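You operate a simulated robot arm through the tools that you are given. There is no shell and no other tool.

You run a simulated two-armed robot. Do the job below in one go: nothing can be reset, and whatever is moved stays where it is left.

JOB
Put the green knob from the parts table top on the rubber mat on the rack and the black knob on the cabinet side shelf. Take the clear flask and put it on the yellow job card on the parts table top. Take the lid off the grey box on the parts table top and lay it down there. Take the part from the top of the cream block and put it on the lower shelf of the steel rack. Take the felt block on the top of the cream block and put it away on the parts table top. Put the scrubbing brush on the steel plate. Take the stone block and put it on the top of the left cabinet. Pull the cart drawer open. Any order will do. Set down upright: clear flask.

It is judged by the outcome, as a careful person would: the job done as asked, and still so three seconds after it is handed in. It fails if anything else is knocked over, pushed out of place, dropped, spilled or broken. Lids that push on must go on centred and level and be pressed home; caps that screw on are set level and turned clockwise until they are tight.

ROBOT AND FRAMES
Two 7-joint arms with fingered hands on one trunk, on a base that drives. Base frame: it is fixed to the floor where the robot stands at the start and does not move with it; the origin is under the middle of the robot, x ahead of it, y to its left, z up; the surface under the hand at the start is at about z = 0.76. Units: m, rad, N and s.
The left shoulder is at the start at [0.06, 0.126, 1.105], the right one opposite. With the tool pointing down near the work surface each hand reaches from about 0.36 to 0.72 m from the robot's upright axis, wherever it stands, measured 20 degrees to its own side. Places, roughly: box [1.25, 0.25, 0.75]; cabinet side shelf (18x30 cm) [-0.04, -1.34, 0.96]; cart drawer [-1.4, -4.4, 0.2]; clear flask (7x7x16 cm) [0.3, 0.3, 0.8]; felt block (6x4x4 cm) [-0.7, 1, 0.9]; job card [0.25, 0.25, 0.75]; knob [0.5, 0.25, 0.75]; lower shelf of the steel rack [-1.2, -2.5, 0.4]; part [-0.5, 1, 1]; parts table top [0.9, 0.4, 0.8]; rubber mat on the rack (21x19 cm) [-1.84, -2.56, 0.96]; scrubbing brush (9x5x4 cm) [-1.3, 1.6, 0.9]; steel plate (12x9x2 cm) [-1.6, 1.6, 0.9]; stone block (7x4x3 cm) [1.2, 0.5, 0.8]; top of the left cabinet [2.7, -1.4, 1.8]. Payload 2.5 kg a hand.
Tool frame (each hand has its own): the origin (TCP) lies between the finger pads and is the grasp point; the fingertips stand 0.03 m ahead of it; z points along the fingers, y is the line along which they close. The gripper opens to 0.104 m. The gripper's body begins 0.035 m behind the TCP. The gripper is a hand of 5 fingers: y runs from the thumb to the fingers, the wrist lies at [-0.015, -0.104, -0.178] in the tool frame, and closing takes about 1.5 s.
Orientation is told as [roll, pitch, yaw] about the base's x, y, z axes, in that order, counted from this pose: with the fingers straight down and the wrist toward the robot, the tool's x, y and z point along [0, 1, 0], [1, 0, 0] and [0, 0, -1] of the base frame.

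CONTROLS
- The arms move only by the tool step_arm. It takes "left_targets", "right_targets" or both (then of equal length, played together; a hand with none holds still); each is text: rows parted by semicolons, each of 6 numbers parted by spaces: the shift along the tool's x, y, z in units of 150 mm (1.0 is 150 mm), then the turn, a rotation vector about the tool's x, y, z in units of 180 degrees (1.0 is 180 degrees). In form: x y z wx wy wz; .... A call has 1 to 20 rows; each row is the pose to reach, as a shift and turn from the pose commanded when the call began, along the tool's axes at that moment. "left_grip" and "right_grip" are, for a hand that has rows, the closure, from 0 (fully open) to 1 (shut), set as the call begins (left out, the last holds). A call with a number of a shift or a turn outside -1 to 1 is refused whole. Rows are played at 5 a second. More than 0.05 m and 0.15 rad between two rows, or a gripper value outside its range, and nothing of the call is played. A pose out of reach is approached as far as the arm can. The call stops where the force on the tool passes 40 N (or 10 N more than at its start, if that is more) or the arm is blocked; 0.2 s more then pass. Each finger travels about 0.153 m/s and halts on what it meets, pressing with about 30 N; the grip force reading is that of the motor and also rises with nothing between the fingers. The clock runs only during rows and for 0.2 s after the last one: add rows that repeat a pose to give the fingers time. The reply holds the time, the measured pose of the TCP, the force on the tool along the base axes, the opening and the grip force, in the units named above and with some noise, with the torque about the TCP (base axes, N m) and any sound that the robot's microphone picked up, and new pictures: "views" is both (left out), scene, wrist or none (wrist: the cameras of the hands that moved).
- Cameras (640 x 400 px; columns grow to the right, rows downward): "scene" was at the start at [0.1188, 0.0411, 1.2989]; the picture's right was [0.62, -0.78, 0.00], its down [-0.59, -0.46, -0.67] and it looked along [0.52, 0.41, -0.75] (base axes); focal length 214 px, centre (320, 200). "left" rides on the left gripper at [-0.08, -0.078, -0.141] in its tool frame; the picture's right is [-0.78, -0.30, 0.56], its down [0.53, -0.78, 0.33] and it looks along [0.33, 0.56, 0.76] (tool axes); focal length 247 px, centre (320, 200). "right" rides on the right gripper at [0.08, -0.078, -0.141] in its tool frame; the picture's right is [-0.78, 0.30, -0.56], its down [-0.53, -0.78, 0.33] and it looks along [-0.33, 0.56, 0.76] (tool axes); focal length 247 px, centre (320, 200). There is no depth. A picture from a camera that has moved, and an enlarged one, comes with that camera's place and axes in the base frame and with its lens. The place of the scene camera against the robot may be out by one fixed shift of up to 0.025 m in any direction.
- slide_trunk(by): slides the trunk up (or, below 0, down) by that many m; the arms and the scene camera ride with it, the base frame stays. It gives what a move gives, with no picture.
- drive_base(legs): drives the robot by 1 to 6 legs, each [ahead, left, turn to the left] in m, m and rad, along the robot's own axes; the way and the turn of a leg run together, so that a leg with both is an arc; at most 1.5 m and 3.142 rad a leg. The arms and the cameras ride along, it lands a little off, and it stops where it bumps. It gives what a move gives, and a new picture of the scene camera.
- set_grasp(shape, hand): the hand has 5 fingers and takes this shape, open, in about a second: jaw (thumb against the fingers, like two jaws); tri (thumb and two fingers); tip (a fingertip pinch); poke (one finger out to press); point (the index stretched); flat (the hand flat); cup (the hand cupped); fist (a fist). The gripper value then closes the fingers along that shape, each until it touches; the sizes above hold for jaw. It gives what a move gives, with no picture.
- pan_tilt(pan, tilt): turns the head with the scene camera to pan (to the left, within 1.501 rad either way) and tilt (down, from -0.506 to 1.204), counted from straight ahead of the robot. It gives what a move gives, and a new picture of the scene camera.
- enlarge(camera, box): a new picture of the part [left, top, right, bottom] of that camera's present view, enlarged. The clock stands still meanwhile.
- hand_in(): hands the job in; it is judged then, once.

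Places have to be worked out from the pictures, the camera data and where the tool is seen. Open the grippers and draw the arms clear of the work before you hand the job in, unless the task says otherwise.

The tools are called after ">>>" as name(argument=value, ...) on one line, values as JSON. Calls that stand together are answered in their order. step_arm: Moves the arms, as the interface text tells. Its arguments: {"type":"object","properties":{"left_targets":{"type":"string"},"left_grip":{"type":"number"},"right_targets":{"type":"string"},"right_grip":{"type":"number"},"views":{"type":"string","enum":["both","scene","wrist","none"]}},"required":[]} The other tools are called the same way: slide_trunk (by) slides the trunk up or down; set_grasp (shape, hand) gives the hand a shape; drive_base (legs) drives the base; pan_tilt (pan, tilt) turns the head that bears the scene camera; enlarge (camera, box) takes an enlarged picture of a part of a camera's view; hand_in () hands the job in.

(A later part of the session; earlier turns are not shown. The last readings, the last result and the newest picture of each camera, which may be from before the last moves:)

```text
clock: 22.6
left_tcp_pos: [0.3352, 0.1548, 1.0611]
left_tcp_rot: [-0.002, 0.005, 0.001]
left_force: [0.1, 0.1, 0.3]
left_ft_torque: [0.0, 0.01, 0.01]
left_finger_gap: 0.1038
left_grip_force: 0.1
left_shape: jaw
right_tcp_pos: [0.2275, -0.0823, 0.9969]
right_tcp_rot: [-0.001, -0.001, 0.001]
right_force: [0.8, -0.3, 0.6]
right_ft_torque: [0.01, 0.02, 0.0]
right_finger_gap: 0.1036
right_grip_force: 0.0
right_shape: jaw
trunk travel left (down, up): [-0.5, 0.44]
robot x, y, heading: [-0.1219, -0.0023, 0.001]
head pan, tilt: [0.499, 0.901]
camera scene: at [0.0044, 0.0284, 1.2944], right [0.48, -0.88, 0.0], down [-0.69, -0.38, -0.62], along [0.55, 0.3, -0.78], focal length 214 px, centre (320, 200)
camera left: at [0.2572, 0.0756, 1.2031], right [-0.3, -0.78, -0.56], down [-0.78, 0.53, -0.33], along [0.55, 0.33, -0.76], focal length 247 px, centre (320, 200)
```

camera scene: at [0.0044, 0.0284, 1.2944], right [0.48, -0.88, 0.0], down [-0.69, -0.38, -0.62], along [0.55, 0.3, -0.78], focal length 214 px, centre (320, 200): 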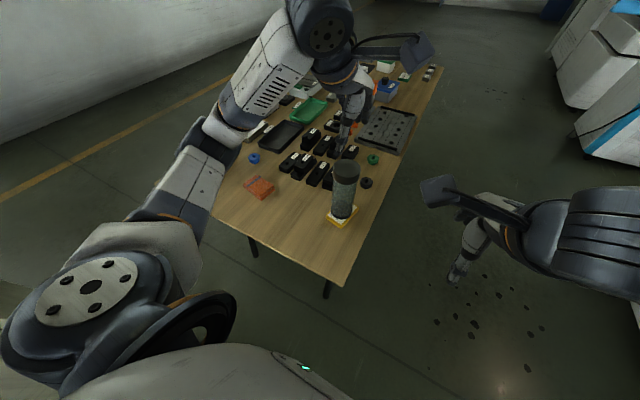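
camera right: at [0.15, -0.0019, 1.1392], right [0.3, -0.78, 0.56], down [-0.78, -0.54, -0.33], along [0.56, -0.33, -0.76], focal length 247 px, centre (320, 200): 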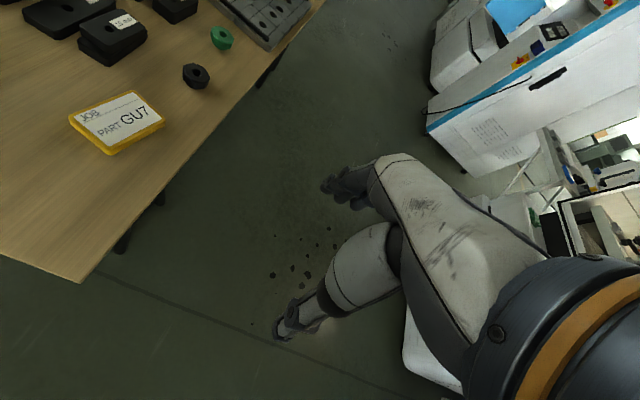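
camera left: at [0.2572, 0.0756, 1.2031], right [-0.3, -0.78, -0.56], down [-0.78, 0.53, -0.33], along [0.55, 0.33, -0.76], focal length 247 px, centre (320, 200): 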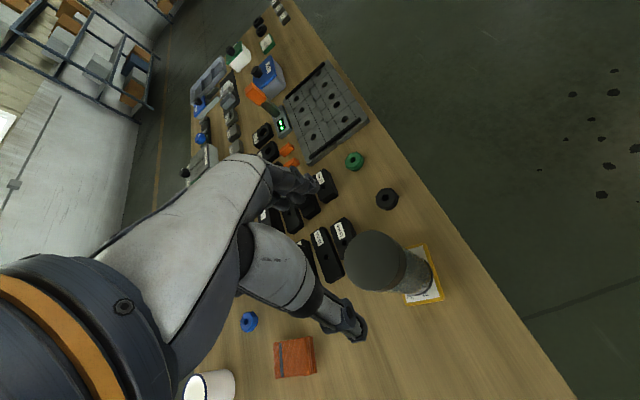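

The flask stands upright on the card. Next I head for the cream block: I back off a little from the table, then turn left and look.

>>> drive_base(legs=[[-0.15, 0, 0], [0, 0, 1.2]])

>>> pan_tilt(pan=0.3, tilt=0.5)

```text
clock: 26.9
left_tcp_pos: [-0.2496, 0.4788, 1.06]
left_tcp_rot: [0.002, 0.0, 1.198]
left_force: [-0.6, 1.0, -0.4]
left_ft_torque: [-0.01, 0.01, -0.02]
left_finger_gap: 0.1036
left_grip_force: 0.0
left_shape: jaw
right_tcp_pos: [-0.0681, 0.292, 0.9975]
right_tcp_rot: [-0.001, -0.001, 1.199]
right_force: [-0.3, -0.3, 0.9]
right_ft_torque: [0.01, 0.0, -0.01]
right_finger_gap: 0.1037
right_grip_force: 0.0
right_shape: jaw
trunk travel left (down, up): [-0.5, 0.44]
robot x, y, heading: [-0.2713, 0.0002, 1.197]
head pan, tilt: [0.499, 0.901]
camera scene: at [-0.247, 0.1045, 1.2944], right [0.99, 0.13, 0.0], down [0.1, -0.78, -0.62], along [-0.08, 0.62, -0.78], focal length 214 px, centre (320, 200)
```

scene: 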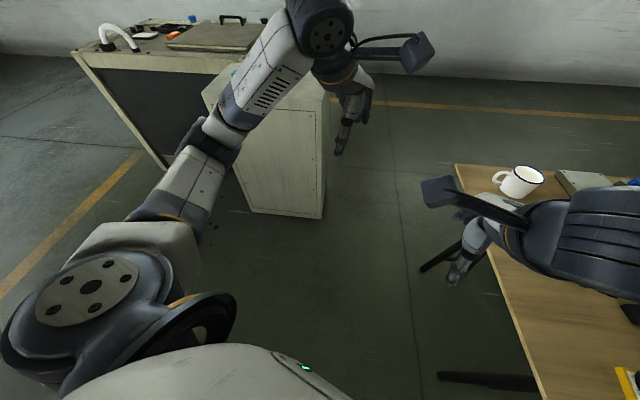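

```text
clock: 27.8
left_tcp_pos: [-0.2493, 0.4798, 1.0601]
left_tcp_rot: [0.0, 0.002, 1.2]
left_force: [-0.8, 0.3, -0.4]
left_ft_torque: [0.0, 0.01, 0.02]
left_finger_gap: 0.1038
left_grip_force: 0.0
left_shape: jaw
right_tcp_pos: [-0.0662, 0.2939, 0.9977]
right_tcp_rot: [-0.001, 0.0, 1.197]
right_force: [0.0, 0.1, 0.2]
right_ft_torque: [-0.02, 0.04, 0.01]
right_finger_gap: 0.1037
right_grip_force: 0.0
right_shape: jaw
trunk travel left (down, up): [-0.5, 0.44]
robot x, y, heading: [-0.2744, -0.0033, 1.197]
head pan, tilt: [0.3, 0.499]
camera scene: at [-0.231, 0.1203, 1.3282], right [1.0, -0.07, 0.0], down [-0.03, -0.48, -0.88], along [0.06, 0.88, -0.48], focal length 214 px, centre (320, 200)
```

scene: 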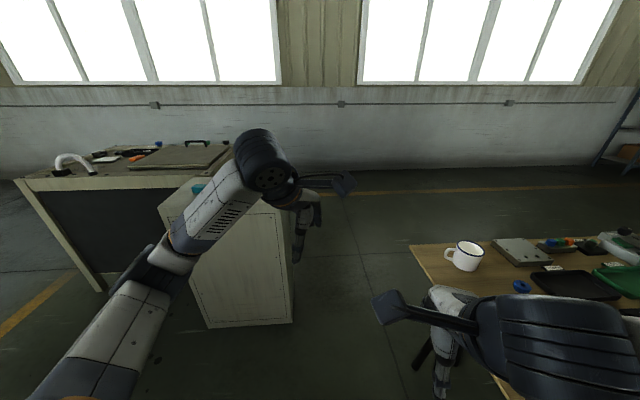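

The cream block is behind my left arm in this view. I move the left hand outward and turn a bit more left to see its top.

>>> step_arm(left_targets="0.3 0 0 0 0 0; 0.6 -0.1 0 0 0 0; 0.9 -0.3 0 0 0 0; 1.0 -0.5 0 0 0 0", views="none")

>>> drive_base(legs=[[0, 0, 0.37], [0.1, 0.25, 0]])

>>> pan_tilt(pan=0.0, tilt=0.7)

```text
refused: row 3 steps farther than a row can; nothing moved
```

```text
clock: 30.8
left_tcp_pos: [-0.6721, 0.5538, 1.0618]
left_tcp_rot: [0.0, 0.002, 1.569]
left_force: [-0.9, -0.9, -0.2]
left_ft_torque: [0.0, 0.01, 0.04]
left_finger_gap: 0.1036
left_grip_force: 0.1
left_shape: jaw
right_tcp_pos: [-0.4331, 0.4457, 0.9984]
right_tcp_rot: [0.001, 0.0, 1.567]
right_force: [0.2, -0.4, -0.4]
right_ft_torque: [-0.01, 0.01, 0.0]
right_finger_gap: 0.1037
right_grip_force: 0.1
right_shape: jaw
trunk travel left (down, up): [-0.5, 0.44]
robot x, y, heading: [-0.5174, 0.0975, 1.569]
head pan, tilt: [0.3, 0.499]
camera scene: at [-0.5262, 0.2191, 1.3282], right [0.96, 0.29, 0.0], down [0.14, -0.46, -0.88], along [-0.26, 0.84, -0.48], focal length 214 px, centre (320, 200)
```

scene: 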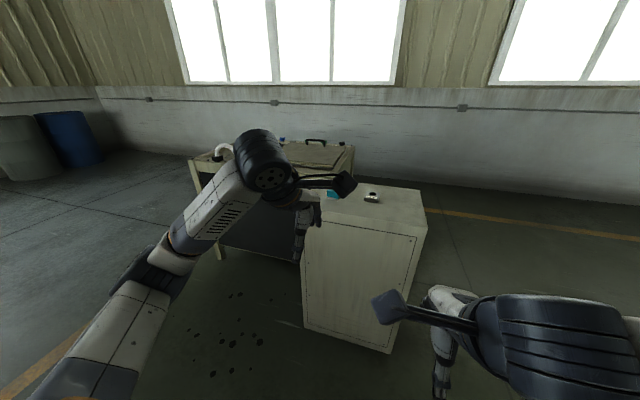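

```text
clock: 31.6
left_tcp_pos: [-0.6698, 0.554, 1.061]
left_tcp_rot: [0.0, 0.002, 1.57]
left_force: [-0.1, 0.6, 0.0]
left_ft_torque: [0.01, 0.0, -0.02]
left_finger_gap: 0.1038
left_grip_force: 0.1
left_shape: jaw
right_tcp_pos: [-0.4334, 0.4453, 0.9974]
right_tcp_rot: [0.001, 0.0, 1.567]
right_force: [-0.4, 1.7, 0.5]
right_ft_torque: [-0.04, 0.01, 0.02]
right_finger_gap: 0.1037
right_grip_force: 0.0
right_shape: jaw
trunk travel left (down, up): [-0.5, 0.44]
robot x, y, heading: [-0.5152, 0.0995, 1.568]
head pan, tilt: [0.0, 0.7]
camera scene: at [-0.499, 0.217, 1.3106], right [1.0, 0.0, 0.0], down [0.0, -0.64, -0.77], along [0.0, 0.77, -0.64], focal length 214 px, centre (320, 200)
```

scene: 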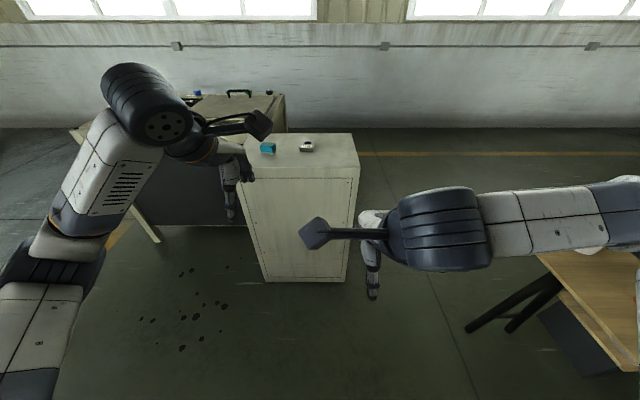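

I can see the teal felt block and a small part on the cream block. I enlarge to identify them.

>>> enlarge(camera="scene", box=[220, 80, 370, 190])

```text
3.64 times, centred on (295, 135) of scene
camera zoom: at [-0.499, 0.217, 1.3106], right [1.0, 0.0, 0.0], down [0.0, -0.64, -0.77], along [0.0, 0.77, -0.64], focal length 780 px, centre (411, 436)
```

zoom: 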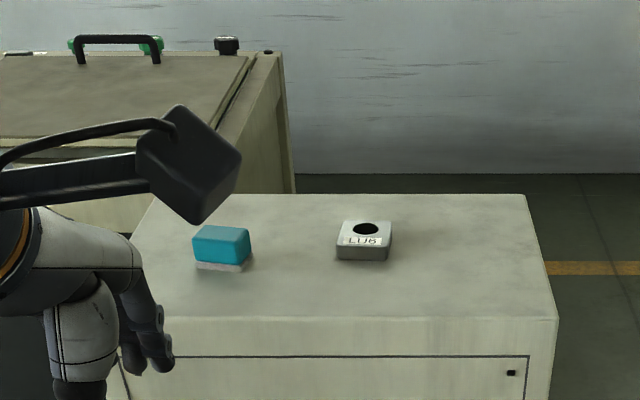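

The part is a small grey block with a hole and a tag; the felt block is teal. I'll do the brush first with both hands empty: strafe left toward the bench with the faucet and look.

>>> drive_base(legs=[[0, 0.92, 0], [0.3, 0, 0]])

>>> pan_tilt(pan=-0.1, tilt=0.55)

```text
clock: 38.1
left_tcp_pos: [-1.5849, 0.8577, 1.0608]
left_tcp_rot: [0.0, 0.002, 1.568]
left_force: [-0.6, -0.2, -0.8]
left_ft_torque: [0.02, 0.03, -0.01]
left_finger_gap: 0.1036
left_grip_force: 0.0
left_shape: jaw
right_tcp_pos: [-1.3482, 0.7507, 0.9978]
right_tcp_rot: [0.0, 0.001, 1.57]
right_force: [0.2, -0.7, 0.5]
right_ft_torque: [-0.02, -0.01, 0.0]
right_finger_gap: 0.1035
right_grip_force: 0.1
right_shape: jaw
trunk travel left (down, up): [-0.5, 0.44]
robot x, y, heading: [-1.4294, 0.4054, 1.573]
head pan, tilt: [0.0, 0.7]
camera scene: at [-1.4127, 0.5214, 1.3105], right [1.0, 0.0, 0.0], down [0.0, -0.64, -0.76], along [0.0, 0.76, -0.64], focal length 214 px, centre (320, 200)
```

scene: 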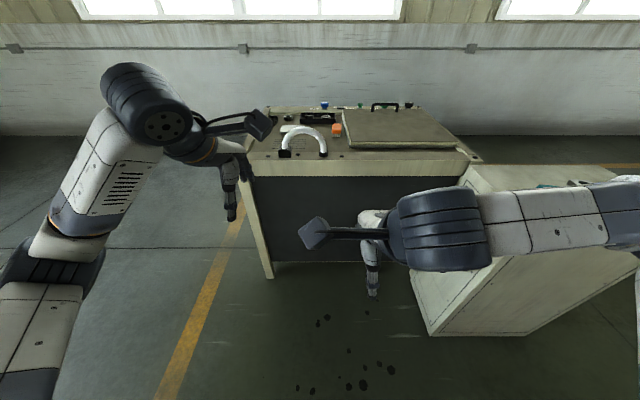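

```text
clock: 38.8
left_tcp_pos: [-1.5853, 0.859, 1.0614]
left_tcp_rot: [0.001, 0.001, 1.568]
left_force: [-0.9, -0.8, -0.5]
left_ft_torque: [0.0, 0.03, 0.05]
left_finger_gap: 0.1039
left_grip_force: 0.0
left_shape: jaw
right_tcp_pos: [-1.3489, 0.7498, 0.9969]
right_tcp_rot: [0.002, -0.001, 1.569]
right_force: [-0.1, 1.3, -0.9]
right_ft_torque: [0.03, 0.0, 0.03]
right_finger_gap: 0.1037
right_grip_force: 0.0
right_shape: jaw
trunk travel left (down, up): [-0.5, 0.44]
robot x, y, heading: [-1.4319, 0.4031, 1.571]
head pan, tilt: [-0.099, 0.55]
camera scene: at [-1.4038, 0.5254, 1.3236], right [0.99, -0.1, 0.0], down [-0.05, -0.52, -0.85], along [0.09, 0.85, -0.52], focal length 214 px, centre (320, 200)
```

scene: 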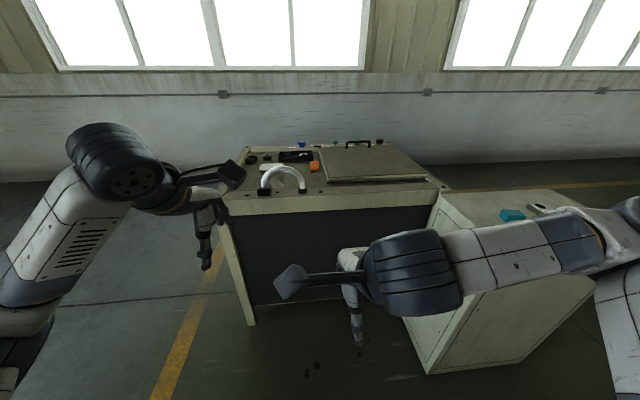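

>>> enlarge(camera="scene", box=[215, 120, 455, 220])

```text
2.67 times, centred on (335, 170) of scene
camera zoom: at [-1.4038, 0.5254, 1.3236], right [0.99, -0.1, 0.0], down [-0.05, -0.52, -0.85], along [0.09, 0.85, -0.52], focal length 572 px, centre (280, 280)
```

zoom: 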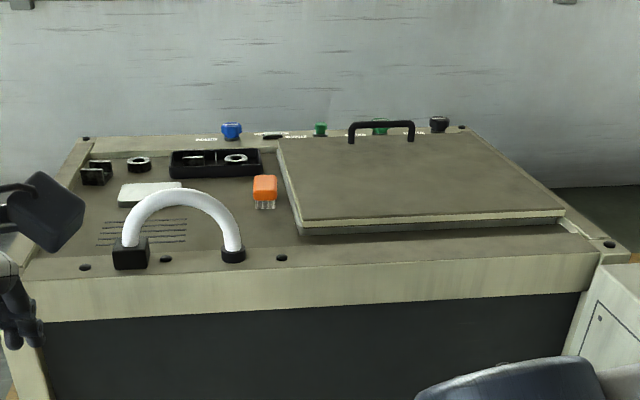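

The orange brush sits near (-1.33, 1.55) and the pale steel plate near (-1.56, 1.62), behind a white arched tube near y 1.36. I raise both hands to clear the arch and pull the right one aside before moving in.

>>> step_arm(left_targets="0 0 -0.15 0 0 0; 0 0 -0.3 0 0 0; 0 0 -0.45 0 0 0; 0 0 -0.5 0 0 0; 0 0 -0.5 0 0 0", right_targets="-0.2 0 -0.15 0 0 0; -0.4 0 -0.3 0 0 0; -0.6 0 -0.45 0 0 0; -0.8 0 -0.6 0 0 0; -1.0 0 -0.7 0 0 0", views="none")

>>> drive_base(legs=[[0.35, -0.03, 0]])

>>> pan_tilt(pan=0.0, tilt=0.8)

```text
clock: 40.0
left_tcp_pos: [-1.5845, 0.8584, 1.1363]
left_tcp_rot: [0.001, 0.0, 1.568]
left_force: [-0.1, 0.8, -0.7]
left_ft_torque: [0.01, -0.01, 0.02]
left_finger_gap: 0.1037
left_grip_force: 0.1
left_shape: jaw
right_tcp_pos: [-1.1978, 0.7496, 1.1025]
right_tcp_rot: [0.0, 0.003, 1.57]
right_force: [0.1, -0.3, -0.2]
right_ft_torque: [-0.02, 0.0, -0.03]
right_finger_gap: 0.1039
right_grip_force: 0.0
right_shape: jaw
trunk travel left (down, up): [-0.5, 0.44]
robot x, y, heading: [-1.428, 0.406, 1.572]
head pan, tilt: [-0.099, 0.55]
```

```text
clock: 42.2
left_tcp_pos: [-1.5555, 1.2082, 1.1347]
left_tcp_rot: [-0.001, 0.003, 1.569]
left_force: [-0.5, -0.2, -0.4]
left_ft_torque: [-0.05, -0.02, 0.01]
left_finger_gap: 0.1038
left_grip_force: 0.2
left_shape: jaw
right_tcp_pos: [-1.1696, 1.1007, 1.1029]
right_tcp_rot: [0.001, 0.0, 1.568]
right_force: [-0.8, 0.1, 0.7]
right_ft_torque: [-0.02, 0.01, -0.02]
right_finger_gap: 0.1034
right_grip_force: 0.0
right_shape: jaw
trunk travel left (down, up): [-0.5, 0.44]
robot x, y, heading: [-1.402, 0.7539, 1.57]
head pan, tilt: [-0.099, 0.55]
camera scene: at [-1.3737, 0.8754, 1.3236], right [0.99, -0.1, 0.0], down [-0.05, -0.52, -0.85], along [0.09, 0.85, -0.52], focal length 214 px, centre (320, 200)
```

scene: 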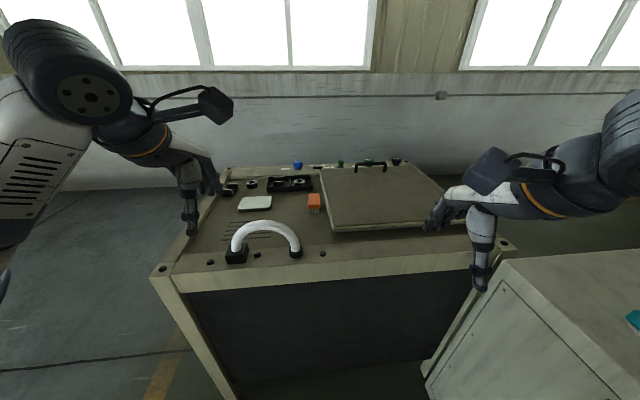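

```text
clock: 43.0
left_tcp_pos: [-1.5544, 1.2081, 1.1359]
left_tcp_rot: [0.002, 0.002, 1.567]
left_force: [0.0, -0.5, 0.2]
left_ft_torque: [-0.01, 0.01, 0.0]
left_finger_gap: 0.1035
left_grip_force: 0.1
left_shape: jaw
right_tcp_pos: [-1.1684, 1.0995, 1.1031]
right_tcp_rot: [0.0, 0.003, 1.57]
right_force: [0.0, 0.0, 0.2]
right_ft_torque: [0.03, 0.0, 0.03]
right_finger_gap: 0.1038
right_grip_force: 0.0
right_shape: jaw
trunk travel left (down, up): [-0.5, 0.44]
robot x, y, heading: [-1.4015, 0.7519, 1.569]
head pan, tilt: [0.0, 0.799]
camera scene: at [-1.3826, 0.8665, 1.3024], right [1.0, 0.0, 0.0], down [0.0, -0.72, -0.7], along [0.0, 0.7, -0.72], focal length 214 px, centre (320, 200)
```

scene: 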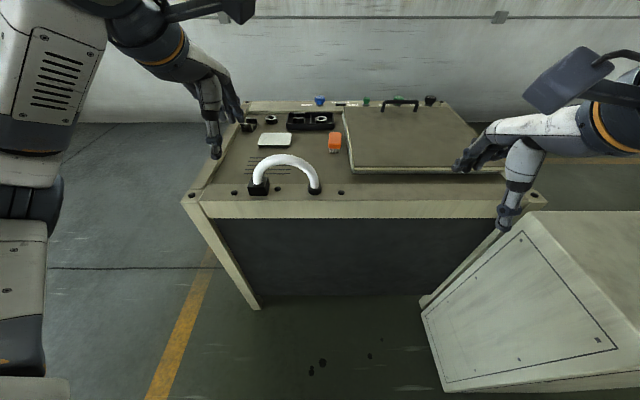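

Bench front edge is near y 1.22; brush near (-1.333, 1.547), plate near (-1.558, 1.568). I move 0.18 m closer.

>>> drive_base(legs=[[0.18, 0, 0]])

```text
clock: 44.5
left_tcp_pos: [-1.5551, 1.3871, 1.1347]
left_tcp_rot: [-0.001, 0.003, 1.568]
left_force: [-0.7, -0.5, -0.6]
left_ft_torque: [-0.03, 0.03, -0.01]
left_finger_gap: 0.1039
left_grip_force: 0.1
left_shape: jaw
right_tcp_pos: [-1.1683, 1.2781, 1.1032]
right_tcp_rot: [-0.001, -0.002, 1.569]
right_force: [-0.4, 0.4, 0.1]
right_ft_torque: [-0.02, -0.01, 0.02]
right_finger_gap: 0.1037
right_grip_force: 0.0
right_shape: jaw
trunk travel left (down, up): [-0.5, 0.44]
robot x, y, heading: [-1.4005, 0.9305, 1.572]
head pan, tilt: [0.0, 0.799]
camera scene: at [-1.3823, 1.046, 1.3022], right [1.0, 0.0, 0.0], down [0.0, -0.72, -0.7], along [0.0, 0.7, -0.72], focal length 214 px, centre (320, 200)
```

scene: 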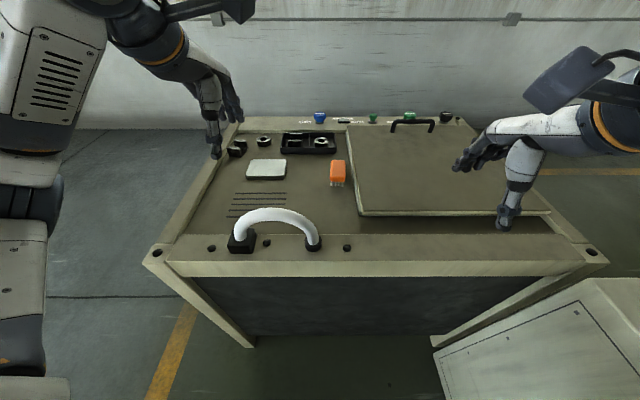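

The brush's long axis points away from me, so I turn the left hand 90° (fingers closing sideways) while bringing it toward the brush at a safe height.

>>> step_arm(left_targets="-0.09 0.09 0 0 0 0.0455; -0.18 0.18 0 0 0 0.091; -0.27 0.27 0 0 0 0.1365; -0.36 0.36 0 0 0 0.182; -0.45 0.45 0 0 0 0.2275; -0.54 0.54 0 0 0 0.273; -0.63 0.63 0 0 0 0.3185; -0.72 0.72 0 0 0 0.364; -0.81 0.81 0 0 0 0.4095; -0.9 0.9 0 0 0 0.455; -1.0 1.0 0 0 0 0.5; -1.0 1.0 0 0 0 0.5", views="both")

```text
clock: 47.1
left_tcp_pos: [-1.4449, 1.4735, 1.1117]
left_tcp_rot: [0.0, 0.0, -0.003]
left_force: [-0.3, 0.6, -0.2]
left_ft_torque: [-0.01, -0.03, 0.02]
left_finger_gap: 0.1038
left_grip_force: 0.0
left_shape: jaw
left hand out of reach, approached as far as the arm can: row 9, 10, 11, 12
right_tcp_pos: [-1.1675, 1.2788, 1.1029]
right_tcp_rot: [0.001, -0.001, 1.57]
right_force: [-0.2, 0.3, 0.9]
right_ft_torque: [-0.02, 0.01, 0.03]
right_finger_gap: 0.1039
right_grip_force: 0.1
right_shape: jaw
trunk travel left (down, up): [-0.5, 0.44]
robot x, y, heading: [-1.3993, 0.9352, 1.57]
head pan, tilt: [0.0, 0.799]
camera scene: at [-1.382, 1.0455, 1.3023], right [1.0, 0.0, 0.0], down [0.0, -0.72, -0.7], along [0.0, 0.7, -0.72], focal length 214 px, centre (320, 200)
camera left: at [-1.5234, 1.3937, 1.2551], right [-0.3, -0.78, -0.56], down [-0.77, 0.54, -0.33], along [0.56, 0.33, -0.76], focal length 247 px, centre (320, 200)
```

scene: 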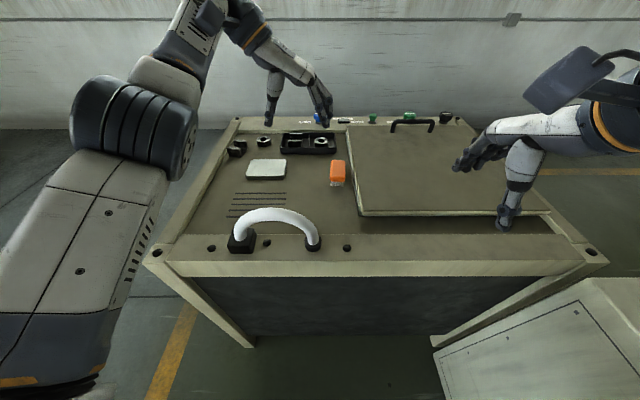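
left: 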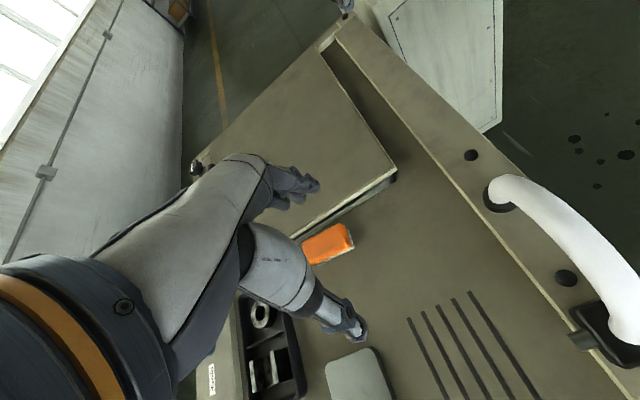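

The rotated hand falls short at this height. Triangulating, the brush is at about (-1.328, 1.578) with its top near z 0.87 and the bench edge near y 1.27, so I drive 6 cm closer, then tilt the hand 30° forward for extra reach.

>>> drive_base(legs=[[0.06, 0, 0]])

>>> step_arm(left_targets="0 0.2 0.05 0 0.0417 0; 0 0.4 0.1 0 0.0833 0; 0 0.6 0.2 0 0.125 0; 0.1 0.78 0.3 0 0.1667 0; 0.1 0.78 0.4 0 0.1667 0; 0.1 0.78 0.4 0 0.1667 0", views="both")

```text
clock: 48.1
left_tcp_pos: [-1.4451, 1.534, 1.1122]
left_tcp_rot: [-0.004, -0.001, -0.002]
left_force: [0.5, 0.9, -0.1]
left_ft_torque: [-0.03, 0.0, 0.01]
left_finger_gap: 0.1039
left_grip_force: 0.0
left_shape: jaw
right_tcp_pos: [-1.168, 1.3388, 1.1024]
right_tcp_rot: [0.0, 0.0, 1.57]
right_force: [-0.1, 0.9, -0.6]
right_ft_torque: [0.0, 0.02, 0.01]
right_finger_gap: 0.1039
right_grip_force: 0.1
right_shape: jaw
trunk travel left (down, up): [-0.5, 0.44]
robot x, y, heading: [-1.4004, 0.9898, 1.568]
head pan, tilt: [0.0, 0.799]
camera scene: at [-1.3822, 1.1059, 1.3022], right [1.0, 0.0, 0.0], down [0.0, -0.72, -0.7], along [0.0, 0.7, -0.72], focal length 214 px, centre (320, 200)
```

scene: 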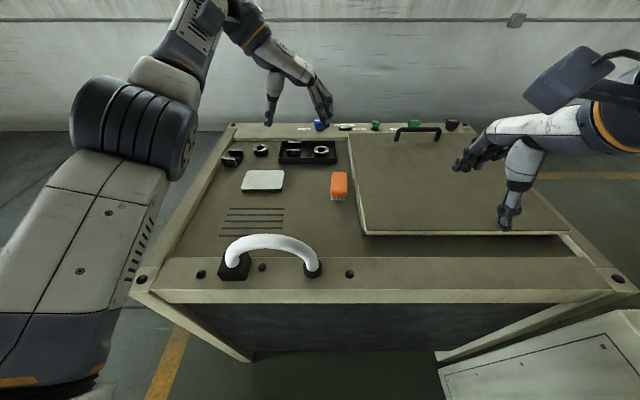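

```text
clock: 49.5
left_tcp_pos: [-1.3295, 1.5478, 1.0528]
left_tcp_rot: [0.524, 0.0, -0.003]
left_force: [-0.3, 0.2, -0.2]
left_ft_torque: [0.01, -0.01, 0.0]
left_finger_gap: 0.1039
left_grip_force: 0.1
left_shape: jaw
right_tcp_pos: [-1.1671, 1.3393, 1.1032]
right_tcp_rot: [0.0, -0.001, 1.57]
right_force: [-0.8, 0.0, -0.3]
right_ft_torque: [-0.01, -0.04, -0.01]
right_finger_gap: 0.1036
right_grip_force: 0.2
right_shape: jaw
trunk travel left (down, up): [-0.5, 0.44]
robot x, y, heading: [-1.4008, 0.9901, 1.571]
head pan, tilt: [0.0, 0.799]
camera scene: at [-1.3822, 1.1053, 1.3023], right [1.0, 0.0, 0.0], down [0.0, -0.72, -0.7], along [0.0, 0.7, -0.72], focal length 214 px, centre (320, 200)
camera left: at [-1.4066, 1.4078, 1.1363], right [-0.3, -0.39, -0.87], down [-0.78, 0.63, -0.02], along [0.56, 0.67, -0.49], focal length 247 px, centre (320, 200)
```

scene: 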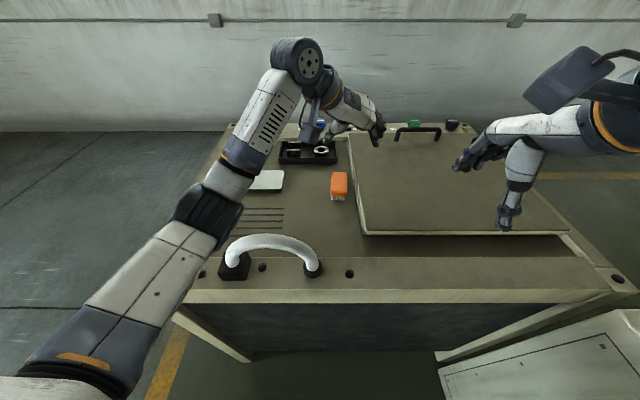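
left: 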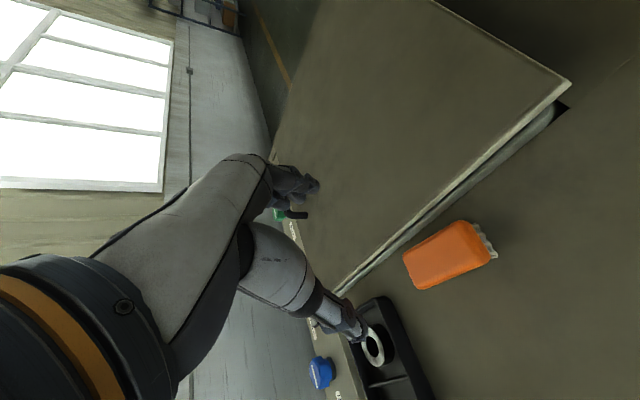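

The brush centre from the wrist camera is about (-1.338, 1.585), and the tank lid's edge is only ~2 cm to its right, so I preclose the fingers to ~7 cm and come to a pre-grasp point.

>>> step_arm(left_targets="-0.11 -0.014 0.17 0 0 0; -0.22 -0.028 0.34 0 0 0; -0.33 -0.042 0.51 0 0 0; -0.453 -0.057 0.678 0 0 0; -0.453 -0.057 0.678 0 0 0; -0.453 -0.057 0.678 0 0 0", left_grip=0.33, views="both")

>>> enlarge(camera="scene", box=[240, 100, 420, 250])

```text
clock: 51.1
left_tcp_pos: [-1.3503, 1.5556, 0.9627]
left_tcp_rot: [0.597, 0.0, 0.021]
left_force: [0.0, -0.7, -0.1]
left_ft_torque: [-0.01, 0.05, -0.01]
left_finger_gap: 0.07
left_grip_force: 0.1
left_shape: jaw
right_tcp_pos: [-1.17, 1.337, 1.1009]
right_tcp_rot: [0.0, -0.001, 1.57]
right_force: [0.2, 0.7, -0.4]
right_ft_torque: [0.01, -0.01, 0.0]
right_finger_gap: 0.1039
right_grip_force: 0.0
right_shape: jaw
trunk travel left (down, up): [-0.5, 0.44]
robot x, y, heading: [-1.4011, 0.9884, 1.571]
head pan, tilt: [0.0, 0.799]
stopped in row 6 (left hand): the arm was blocked; the commanded pose is now the measured one
camera scene: at [-1.3847, 1.1027, 1.2993], right [1.0, 0.0, 0.0], down [0.0, -0.72, -0.7], along [0.0, 0.7, -0.72], focal length 214 px, centre (320, 200)
camera left: at [-1.4254, 1.4072, 1.0351], right [-0.29, -0.34, -0.9], down [-0.79, 0.61, 0.03], along [0.54, 0.72, -0.44], focal length 247 px, centre (320, 200)
```

scene: 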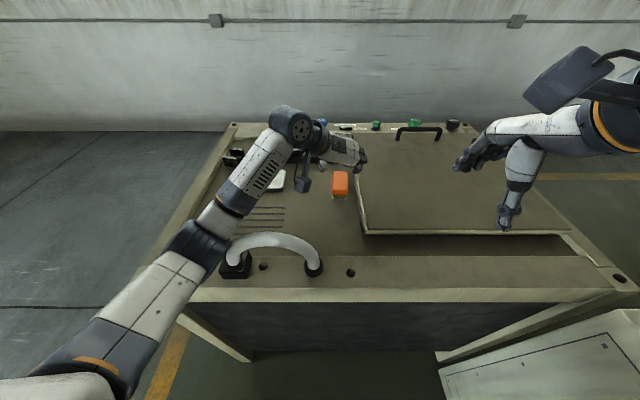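
left: 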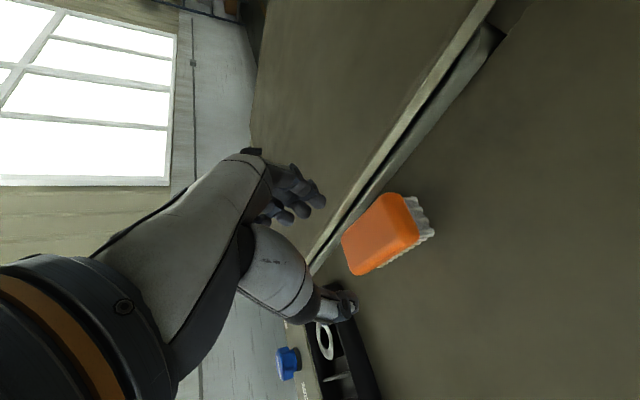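

```text
2.67 times, centred on (330, 175) of scene
camera zoom: at [-1.3847, 1.1027, 1.2993], right [1.0, 0.0, 0.0], down [0.0, -0.72, -0.7], along [0.0, 0.7, -0.72], focal length 572 px, centre (293, 267)
```

zoom: 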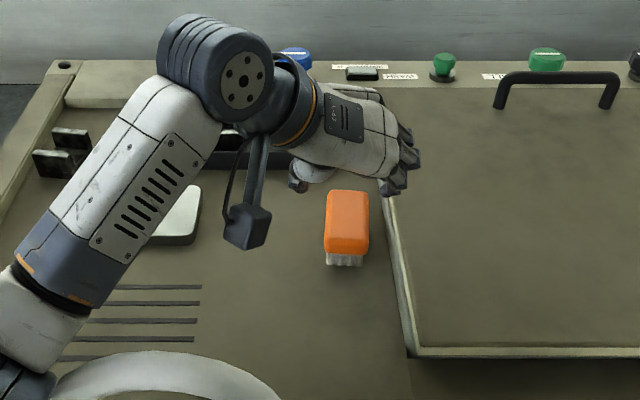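

The arm reports being blocked although the hand touches nothing; the elbow may be near the arched tube. I look closely there.

>>> enlarge(camera="scene", box=[140, 190, 340, 315])

```text
3.20 times, centred on (240, 252) of scene
camera zoom: at [-1.3847, 1.1027, 1.2993], right [1.0, 0.0, 0.0], down [0.0, -0.72, -0.7], along [0.0, 0.7, -0.72], focal length 686 px, centre (576, 32)
```

zoom: 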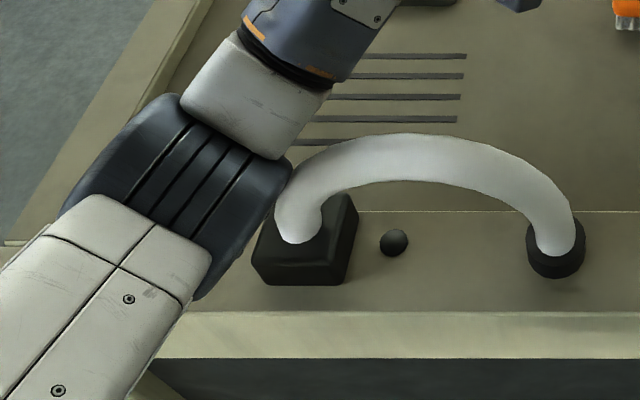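

The elbow is pressing against the tube, so I back off upward with the left hand. I'll use the right hand instead, whose elbow stays on the clear side.

>>> step_arm(left_targets="0.11 0 -0.16 0 0 0; 0.22 0 -0.33 0 0 0; 0.337 0 -0.5 0 0 0; 0.337 0 -0.65 0 0 0; 0.337 0 -0.8 0 0 0", left_grip=0, views="scene")

```text
clock: 52.3
left_tcp_pos: [-1.3441, 1.53, 1.0878]
left_tcp_rot: [0.583, 0.001, 0.016]
left_force: [0.1, 0.0, -0.2]
left_ft_torque: [-0.02, -0.01, 0.01]
left_finger_gap: 0.1041
left_grip_force: 0.1
left_shape: jaw
right_tcp_pos: [-1.1687, 1.338, 1.1018]
right_tcp_rot: [0.0, 0.001, 1.569]
right_force: [0.6, 0.2, 0.6]
right_ft_torque: [0.0, 0.0, 0.0]
right_finger_gap: 0.1036
right_grip_force: 0.0
right_shape: jaw
trunk travel left (down, up): [-0.5, 0.44]
robot x, y, heading: [-1.4004, 0.9943, 1.572]
head pan, tilt: [0.0, 0.799]
camera scene: at [-1.3827, 1.1053, 1.3023], right [1.0, 0.0, 0.0], down [0.0, -0.72, -0.7], along [0.0, 0.7, -0.72], focal length 214 px, centre (320, 200)
```

scene: 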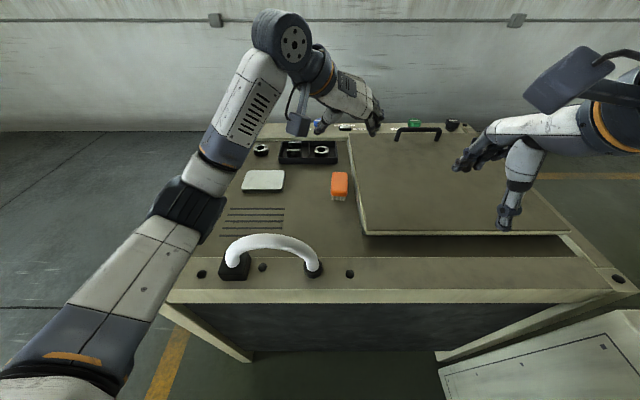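

Clear of the tube, nothing moved. I raise the trunk 0.12 m and bring the left hand back and to the left, levelled, so the right hand has space.

>>> slide_trunk(by=0.12)

>>> step_arm(left_targets="-0.14 -0.2 -0.09 0 -0.037 0; -0.29 -0.4 -0.19 0 -0.074 0; -0.43 -0.6 -0.28 0 -0.111 0; -0.58 -0.8 -0.38 0 -0.148 0; -0.72 -1.0 -0.478 0 -0.1856 0; -0.72 -1.0 -0.478 0 -0.1856 0", views="none")

>>> step_arm(left_targets="0 -0.09 0 0 0 -0.0455; -0.04 -0.18 0 0 0 -0.091; -0.08 -0.27 0 0 0 -0.1365; -0.12 -0.36 0 0 0 -0.182; -0.16 -0.45 0 0 0 -0.2275; -0.2 -0.54 0 0 0 -0.273; -0.25 -0.63 0 0 0 -0.3185; -0.3 -0.72 0 0 0 -0.364; -0.35 -0.81 0 0 0 -0.4095; -0.4 -0.9 0 0 0 -0.455; -0.4 -1.0 0 0 0 -0.5; -0.4 -1.0 0 0 0 -0.5", views="scene")

```text
clock: 53.8
left_tcp_pos: [-1.3449, 1.5306, 1.2068]
left_tcp_rot: [0.582, 0.003, 0.015]
left_force: [0.3, 0.8, -0.8]
left_ft_torque: [0.03, 0.0, 0.03]
left_finger_gap: 0.1038
left_grip_force: 0.0
left_shape: jaw
right_tcp_pos: [-1.1677, 1.3393, 1.2228]
right_tcp_rot: [0.0, 0.001, 1.569]
right_force: [-0.4, -0.1, -0.3]
right_ft_torque: [-0.01, 0.03, 0.02]
right_finger_gap: 0.1036
right_grip_force: 0.0
right_shape: jaw
trunk travel left (down, up): [-0.62, 0.32]
robot x, y, heading: [-1.4006, 0.996, 1.575]
head pan, tilt: [0.0, 0.799]
```

```text
clock: 55.2
left_tcp_pos: [-1.493, 1.3975, 1.2067]
left_tcp_rot: [-0.001, 0.002, 0.016]
left_force: [0.7, 0.0, -0.6]
left_ft_torque: [0.03, -0.01, -0.01]
left_finger_gap: 0.1039
left_grip_force: 0.0
left_shape: jaw
right_tcp_pos: [-1.168, 1.3389, 1.223]
right_tcp_rot: [0.0, 0.0, 1.57]
right_force: [0.0, 1.2, -0.5]
right_ft_torque: [0.04, 0.02, 0.01]
right_finger_gap: 0.1037
right_grip_force: 0.1
right_shape: jaw
trunk travel left (down, up): [-0.62, 0.32]
robot x, y, heading: [-1.3991, 0.9925, 1.571]
head pan, tilt: [0.0, 0.799]
```

```text
clock: 57.8
left_tcp_pos: [-1.6426, 1.3363, 1.2076]
left_tcp_rot: [0.001, 0.001, 1.588]
left_force: [0.4, -0.4, 0.0]
left_ft_torque: [-0.02, -0.01, -0.04]
left_finger_gap: 0.1038
left_grip_force: 0.0
left_shape: jaw
right_tcp_pos: [-1.1682, 1.3393, 1.2218]
right_tcp_rot: [0.0, 0.0, 1.567]
right_force: [0.2, -0.1, 0.6]
right_ft_torque: [0.05, 0.01, 0.0]
right_finger_gap: 0.1038
right_grip_force: 0.0
right_shape: jaw
trunk travel left (down, up): [-0.62, 0.32]
robot x, y, heading: [-1.3988, 0.9927, 1.57]
head pan, tilt: [0.0, 0.799]
camera scene: at [-1.3826, 1.1055, 1.4223], right [1.0, 0.0, 0.0], down [0.0, -0.72, -0.7], along [0.0, 0.7, -0.72], focal length 214 px, centre (320, 200)
```

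scene: 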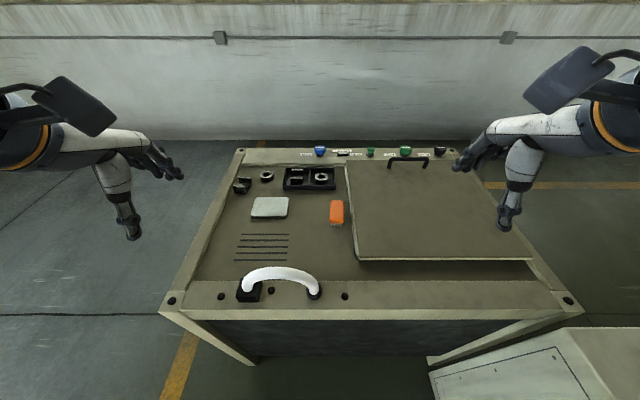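

Both arms are clear. I shift the base 8 cm left and rotate the right hand 90° (fingers closing sideways, wrist to the right) while moving it toward the brush at height.

>>> drive_base(legs=[[0, 0.08, 0]])

>>> step_arm(right_targets="0.05 0.06 0 0 0 -0.0455; 0.1 0.12 0 0 0 -0.091; 0.15 0.18 0 0 0 -0.1365; 0.2 0.24 0 0 0 -0.182; 0.25 0.3 0 0 0 -0.2275; 0.3 0.36 0 0 0 -0.273; 0.35 0.42 0 0 0 -0.3185; 0.4 0.48 0 0 0 -0.364; 0.45 0.54 0 0 0 -0.4095; 0.5 0.6 0 0 0 -0.455; 0.55 0.66 0 0 0 -0.5; 0.55 0.66 0 0 0 -0.5", views="both")

```text
clock: 58.9
left_tcp_pos: [-1.7219, 1.3357, 1.208]
left_tcp_rot: [0.001, -0.001, 1.586]
left_force: [0.1, -0.2, 0.9]
left_ft_torque: [0.03, -0.01, 0.0]
left_finger_gap: 0.1038
left_grip_force: 0.0
left_shape: jaw
right_tcp_pos: [-1.2511, 1.3391, 1.2232]
right_tcp_rot: [0.001, 0.001, 1.572]
right_force: [0.2, 0.5, 0.2]
right_ft_torque: [0.05, -0.02, -0.01]
right_finger_gap: 0.1037
right_grip_force: 0.0
right_shape: jaw
trunk travel left (down, up): [-0.62, 0.32]
robot x, y, heading: [-1.4819, 0.9958, 1.567]
head pan, tilt: [0.0, 0.799]
camera scene: at [-1.464, 1.1055, 1.4223], right [1.0, 0.0, 0.0], down [0.0, -0.72, -0.7], along [0.0, 0.7, -0.72], focal length 214 px, centre (320, 200)
```

scene: 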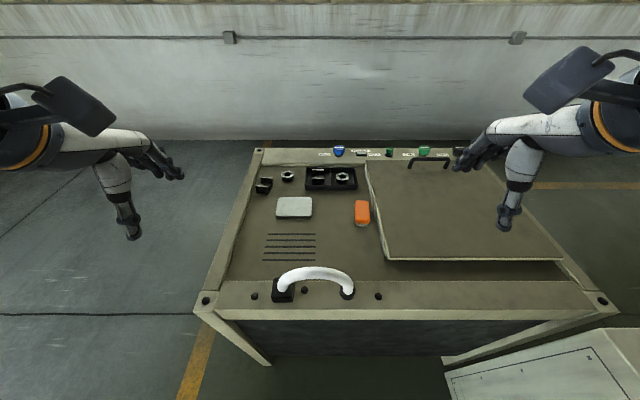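

```text
clock: 61.5
left_tcp_pos: [-1.7226, 1.3356, 1.2077]
left_tcp_rot: [0.001, 0.001, 1.587]
left_force: [-1.3, -0.1, -1.0]
left_ft_torque: [0.01, 0.0, 0.01]
left_finger_gap: 0.1039
left_grip_force: 0.2
left_shape: jaw
right_tcp_pos: [-1.4128, 1.2742, 1.2473]
right_tcp_rot: [0.0, 0.001, -3.139]
right_force: [0.3, -0.1, 0.1]
right_ft_torque: [0.03, -0.04, 0.0]
right_finger_gap: 0.104
right_grip_force: 0.1
right_shape: jaw
right hand out of reach, approached as far as the arm can: row 6, 7, 8, 9, 10, 11, 12
trunk travel left (down, up): [-0.62, 0.32]
robot x, y, heading: [-1.4814, 0.9901, 1.569]
head pan, tilt: [0.0, 0.799]
camera scene: at [-1.463, 1.1055, 1.4223], right [1.0, 0.0, 0.0], down [0.0, -0.72, -0.7], along [0.0, 0.7, -0.72], focal length 214 px, centre (320, 200)
camera right: at [-1.3341, 1.1939, 1.3895], right [-0.3, 0.78, 0.56], down [0.78, 0.54, -0.33], along [-0.56, 0.33, -0.76], focal length 247 px, centre (320, 200)
```

scene: 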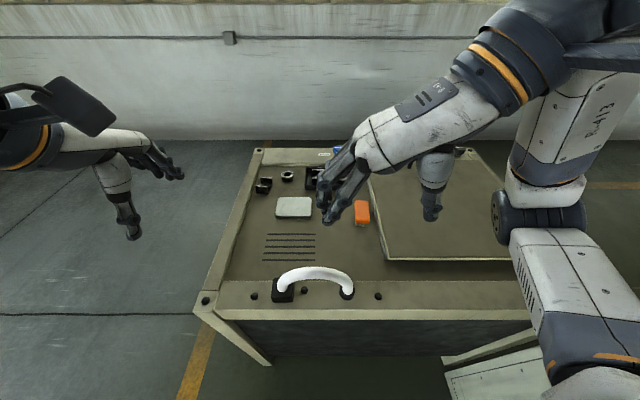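
right: 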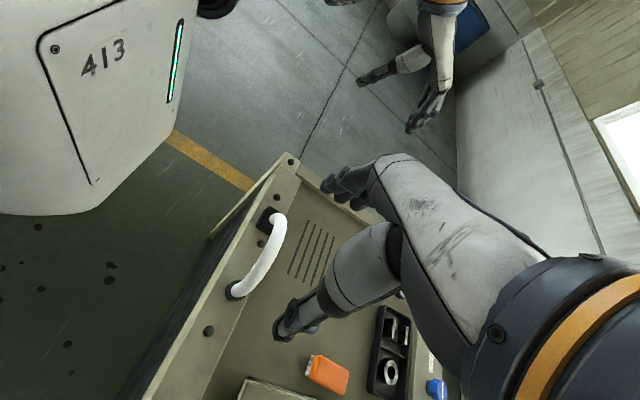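

Right wrist camera agrees: brush at about (-1.341, 1.587). I now lower and tilt the right hand 30° forward, staying above the tube.

>>> step_arm(right_targets="-0.13 -0.08 0.17 0 -0.028 0; -0.27 -0.16 0.33 0 -0.056 0; -0.4 -0.24 0.5 0 -0.083 0; -0.53 -0.32 0.67 0 -0.111 0; -0.67 -0.4 0.83 0 -0.139 0; -0.8 -0.48 1.0 0 -0.1667 0; -0.8 -0.48 1.0 0 -0.1667 0", views="scene")

```text
clock: 63.0
left_tcp_pos: [-1.7233, 1.3348, 1.2084]
left_tcp_rot: [0.002, -0.002, 1.587]
left_force: [-0.5, 1.2, -0.5]
left_ft_torque: [-0.03, 0.03, 0.02]
left_finger_gap: 0.1037
left_grip_force: 0.1
left_shape: jaw
right_tcp_pos: [-1.3855, 1.2403, 1.2256]
right_tcp_rot: [-0.479, 0.0, 3.139]
right_force: [-0.6, 0.0, -0.6]
right_ft_torque: [0.01, 0.0, 0.0]
right_finger_gap: 0.1038
right_grip_force: 0.0
right_shape: jaw
right hand out of reach, approached as far as the arm can: row 1, 2, 3, 4, 5, 6, 7
trunk travel left (down, up): [-0.62, 0.32]
robot x, y, heading: [-1.479, 0.9939, 1.572]
head pan, tilt: [0.0, 0.799]
camera scene: at [-1.4626, 1.1052, 1.4223], right [1.0, 0.0, 0.0], down [0.0, -0.72, -0.7], along [0.0, 0.7, -0.72], focal length 214 px, centre (320, 200)
```

scene: 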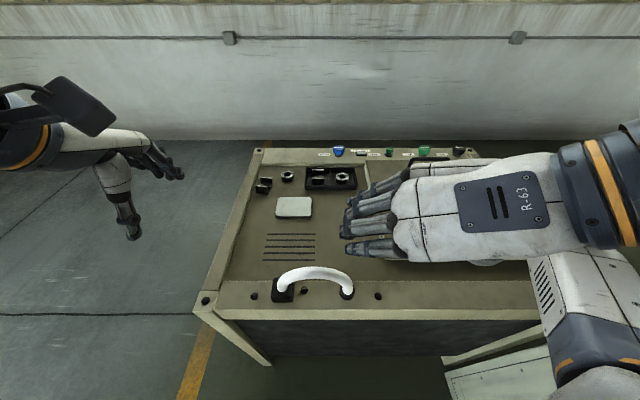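

The arm can't reach there with the hand turned this way unless the brush is more toward my midline. I shift the base 0.2 m to the right and retry the approach.

>>> drive_base(legs=[[0, -0.2, 0]])

>>> step_arm(right_targets="0 0.16 0 0 0 0; 0.0 0.32 0.1 0 0 0; -0.1 0.48 0.25 0 0 0; -0.25 0.64 0.4 0 0 0; -0.4 0.8 0.55 0 0 0; -0.5 0.9 0.7 0 0 0; -0.5 0.9 0.7 0 0 0", views="both")

```text
clock: 64.7
left_tcp_pos: [-1.5193, 1.3362, 1.2082]
left_tcp_rot: [0.003, -0.001, 1.585]
left_force: [-0.3, 0.2, -0.6]
left_ft_torque: [0.02, 0.03, -0.02]
left_finger_gap: 0.104
left_grip_force: 0.0
left_shape: jaw
right_tcp_pos: [-1.1832, 1.2403, 1.2241]
right_tcp_rot: [-0.479, -0.002, 3.138]
right_force: [1.1, -0.8, 0.0]
right_ft_torque: [-0.01, 0.04, 0.0]
right_finger_gap: 0.1039
right_grip_force: 0.1
right_shape: jaw
trunk travel left (down, up): [-0.62, 0.32]
robot x, y, heading: [-1.2771, 0.9955, 1.571]
head pan, tilt: [0.0, 0.799]
camera scene: at [-1.2613, 1.1056, 1.4223], right [1.0, 0.0, 0.0], down [0.0, -0.72, -0.7], along [0.0, 0.7, -0.72], focal length 214 px, centre (320, 200)
```

scene: 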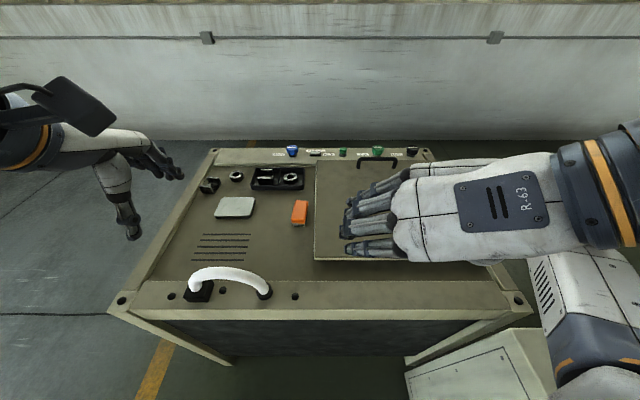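

```text
clock: 66.2
left_tcp_pos: [-1.521, 1.3347, 1.2095]
left_tcp_rot: [0.001, -0.001, 1.586]
left_force: [-0.5, -0.7, 0.1]
left_ft_torque: [-0.01, 0.02, 0.05]
left_finger_gap: 0.1041
left_grip_force: 0.0
left_shape: jaw
right_tcp_pos: [-1.3147, 1.3059, 1.1791]
right_tcp_rot: [-0.482, -0.004, 3.138]
right_force: [0.5, -0.3, 0.2]
right_ft_torque: [0.01, -0.01, 0.01]
right_finger_gap: 0.1041
right_grip_force: 0.1
right_shape: jaw
right hand out of reach, approached as far as the arm can: row 2, 3, 4, 5, 6, 7
trunk travel left (down, up): [-0.62, 0.32]
robot x, y, heading: [-1.2821, 0.9928, 1.571]
head pan, tilt: [0.0, 0.799]
camera scene: at [-1.2607, 1.1044, 1.4224], right [1.0, 0.0, 0.0], down [0.0, -0.72, -0.7], along [0.0, 0.7, -0.72], focal length 214 px, centre (320, 200)
camera right: at [-1.2369, 1.1691, 1.2663], right [-0.29, 0.43, 0.85], down [0.78, 0.62, -0.05], along [-0.56, 0.65, -0.52], focal length 247 px, centre (320, 200)
```

scene: 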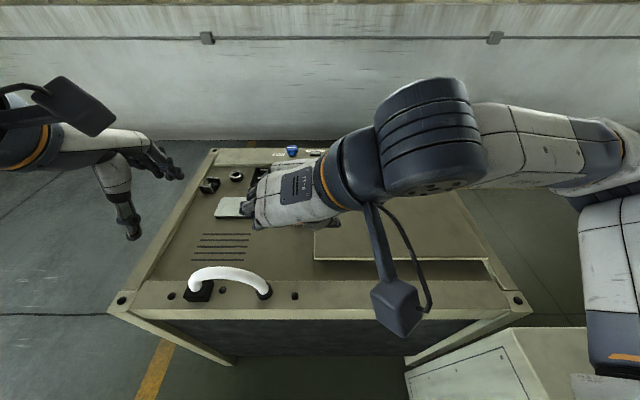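
right: 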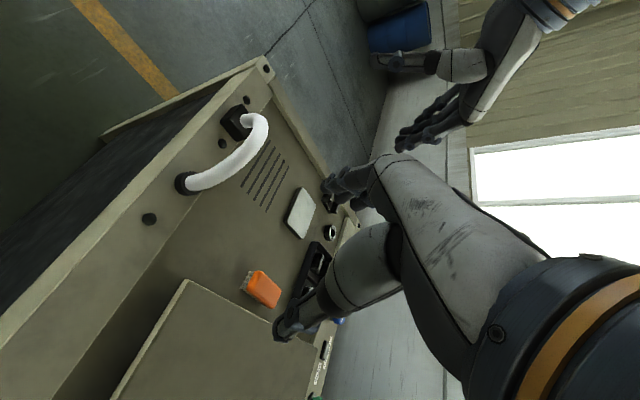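

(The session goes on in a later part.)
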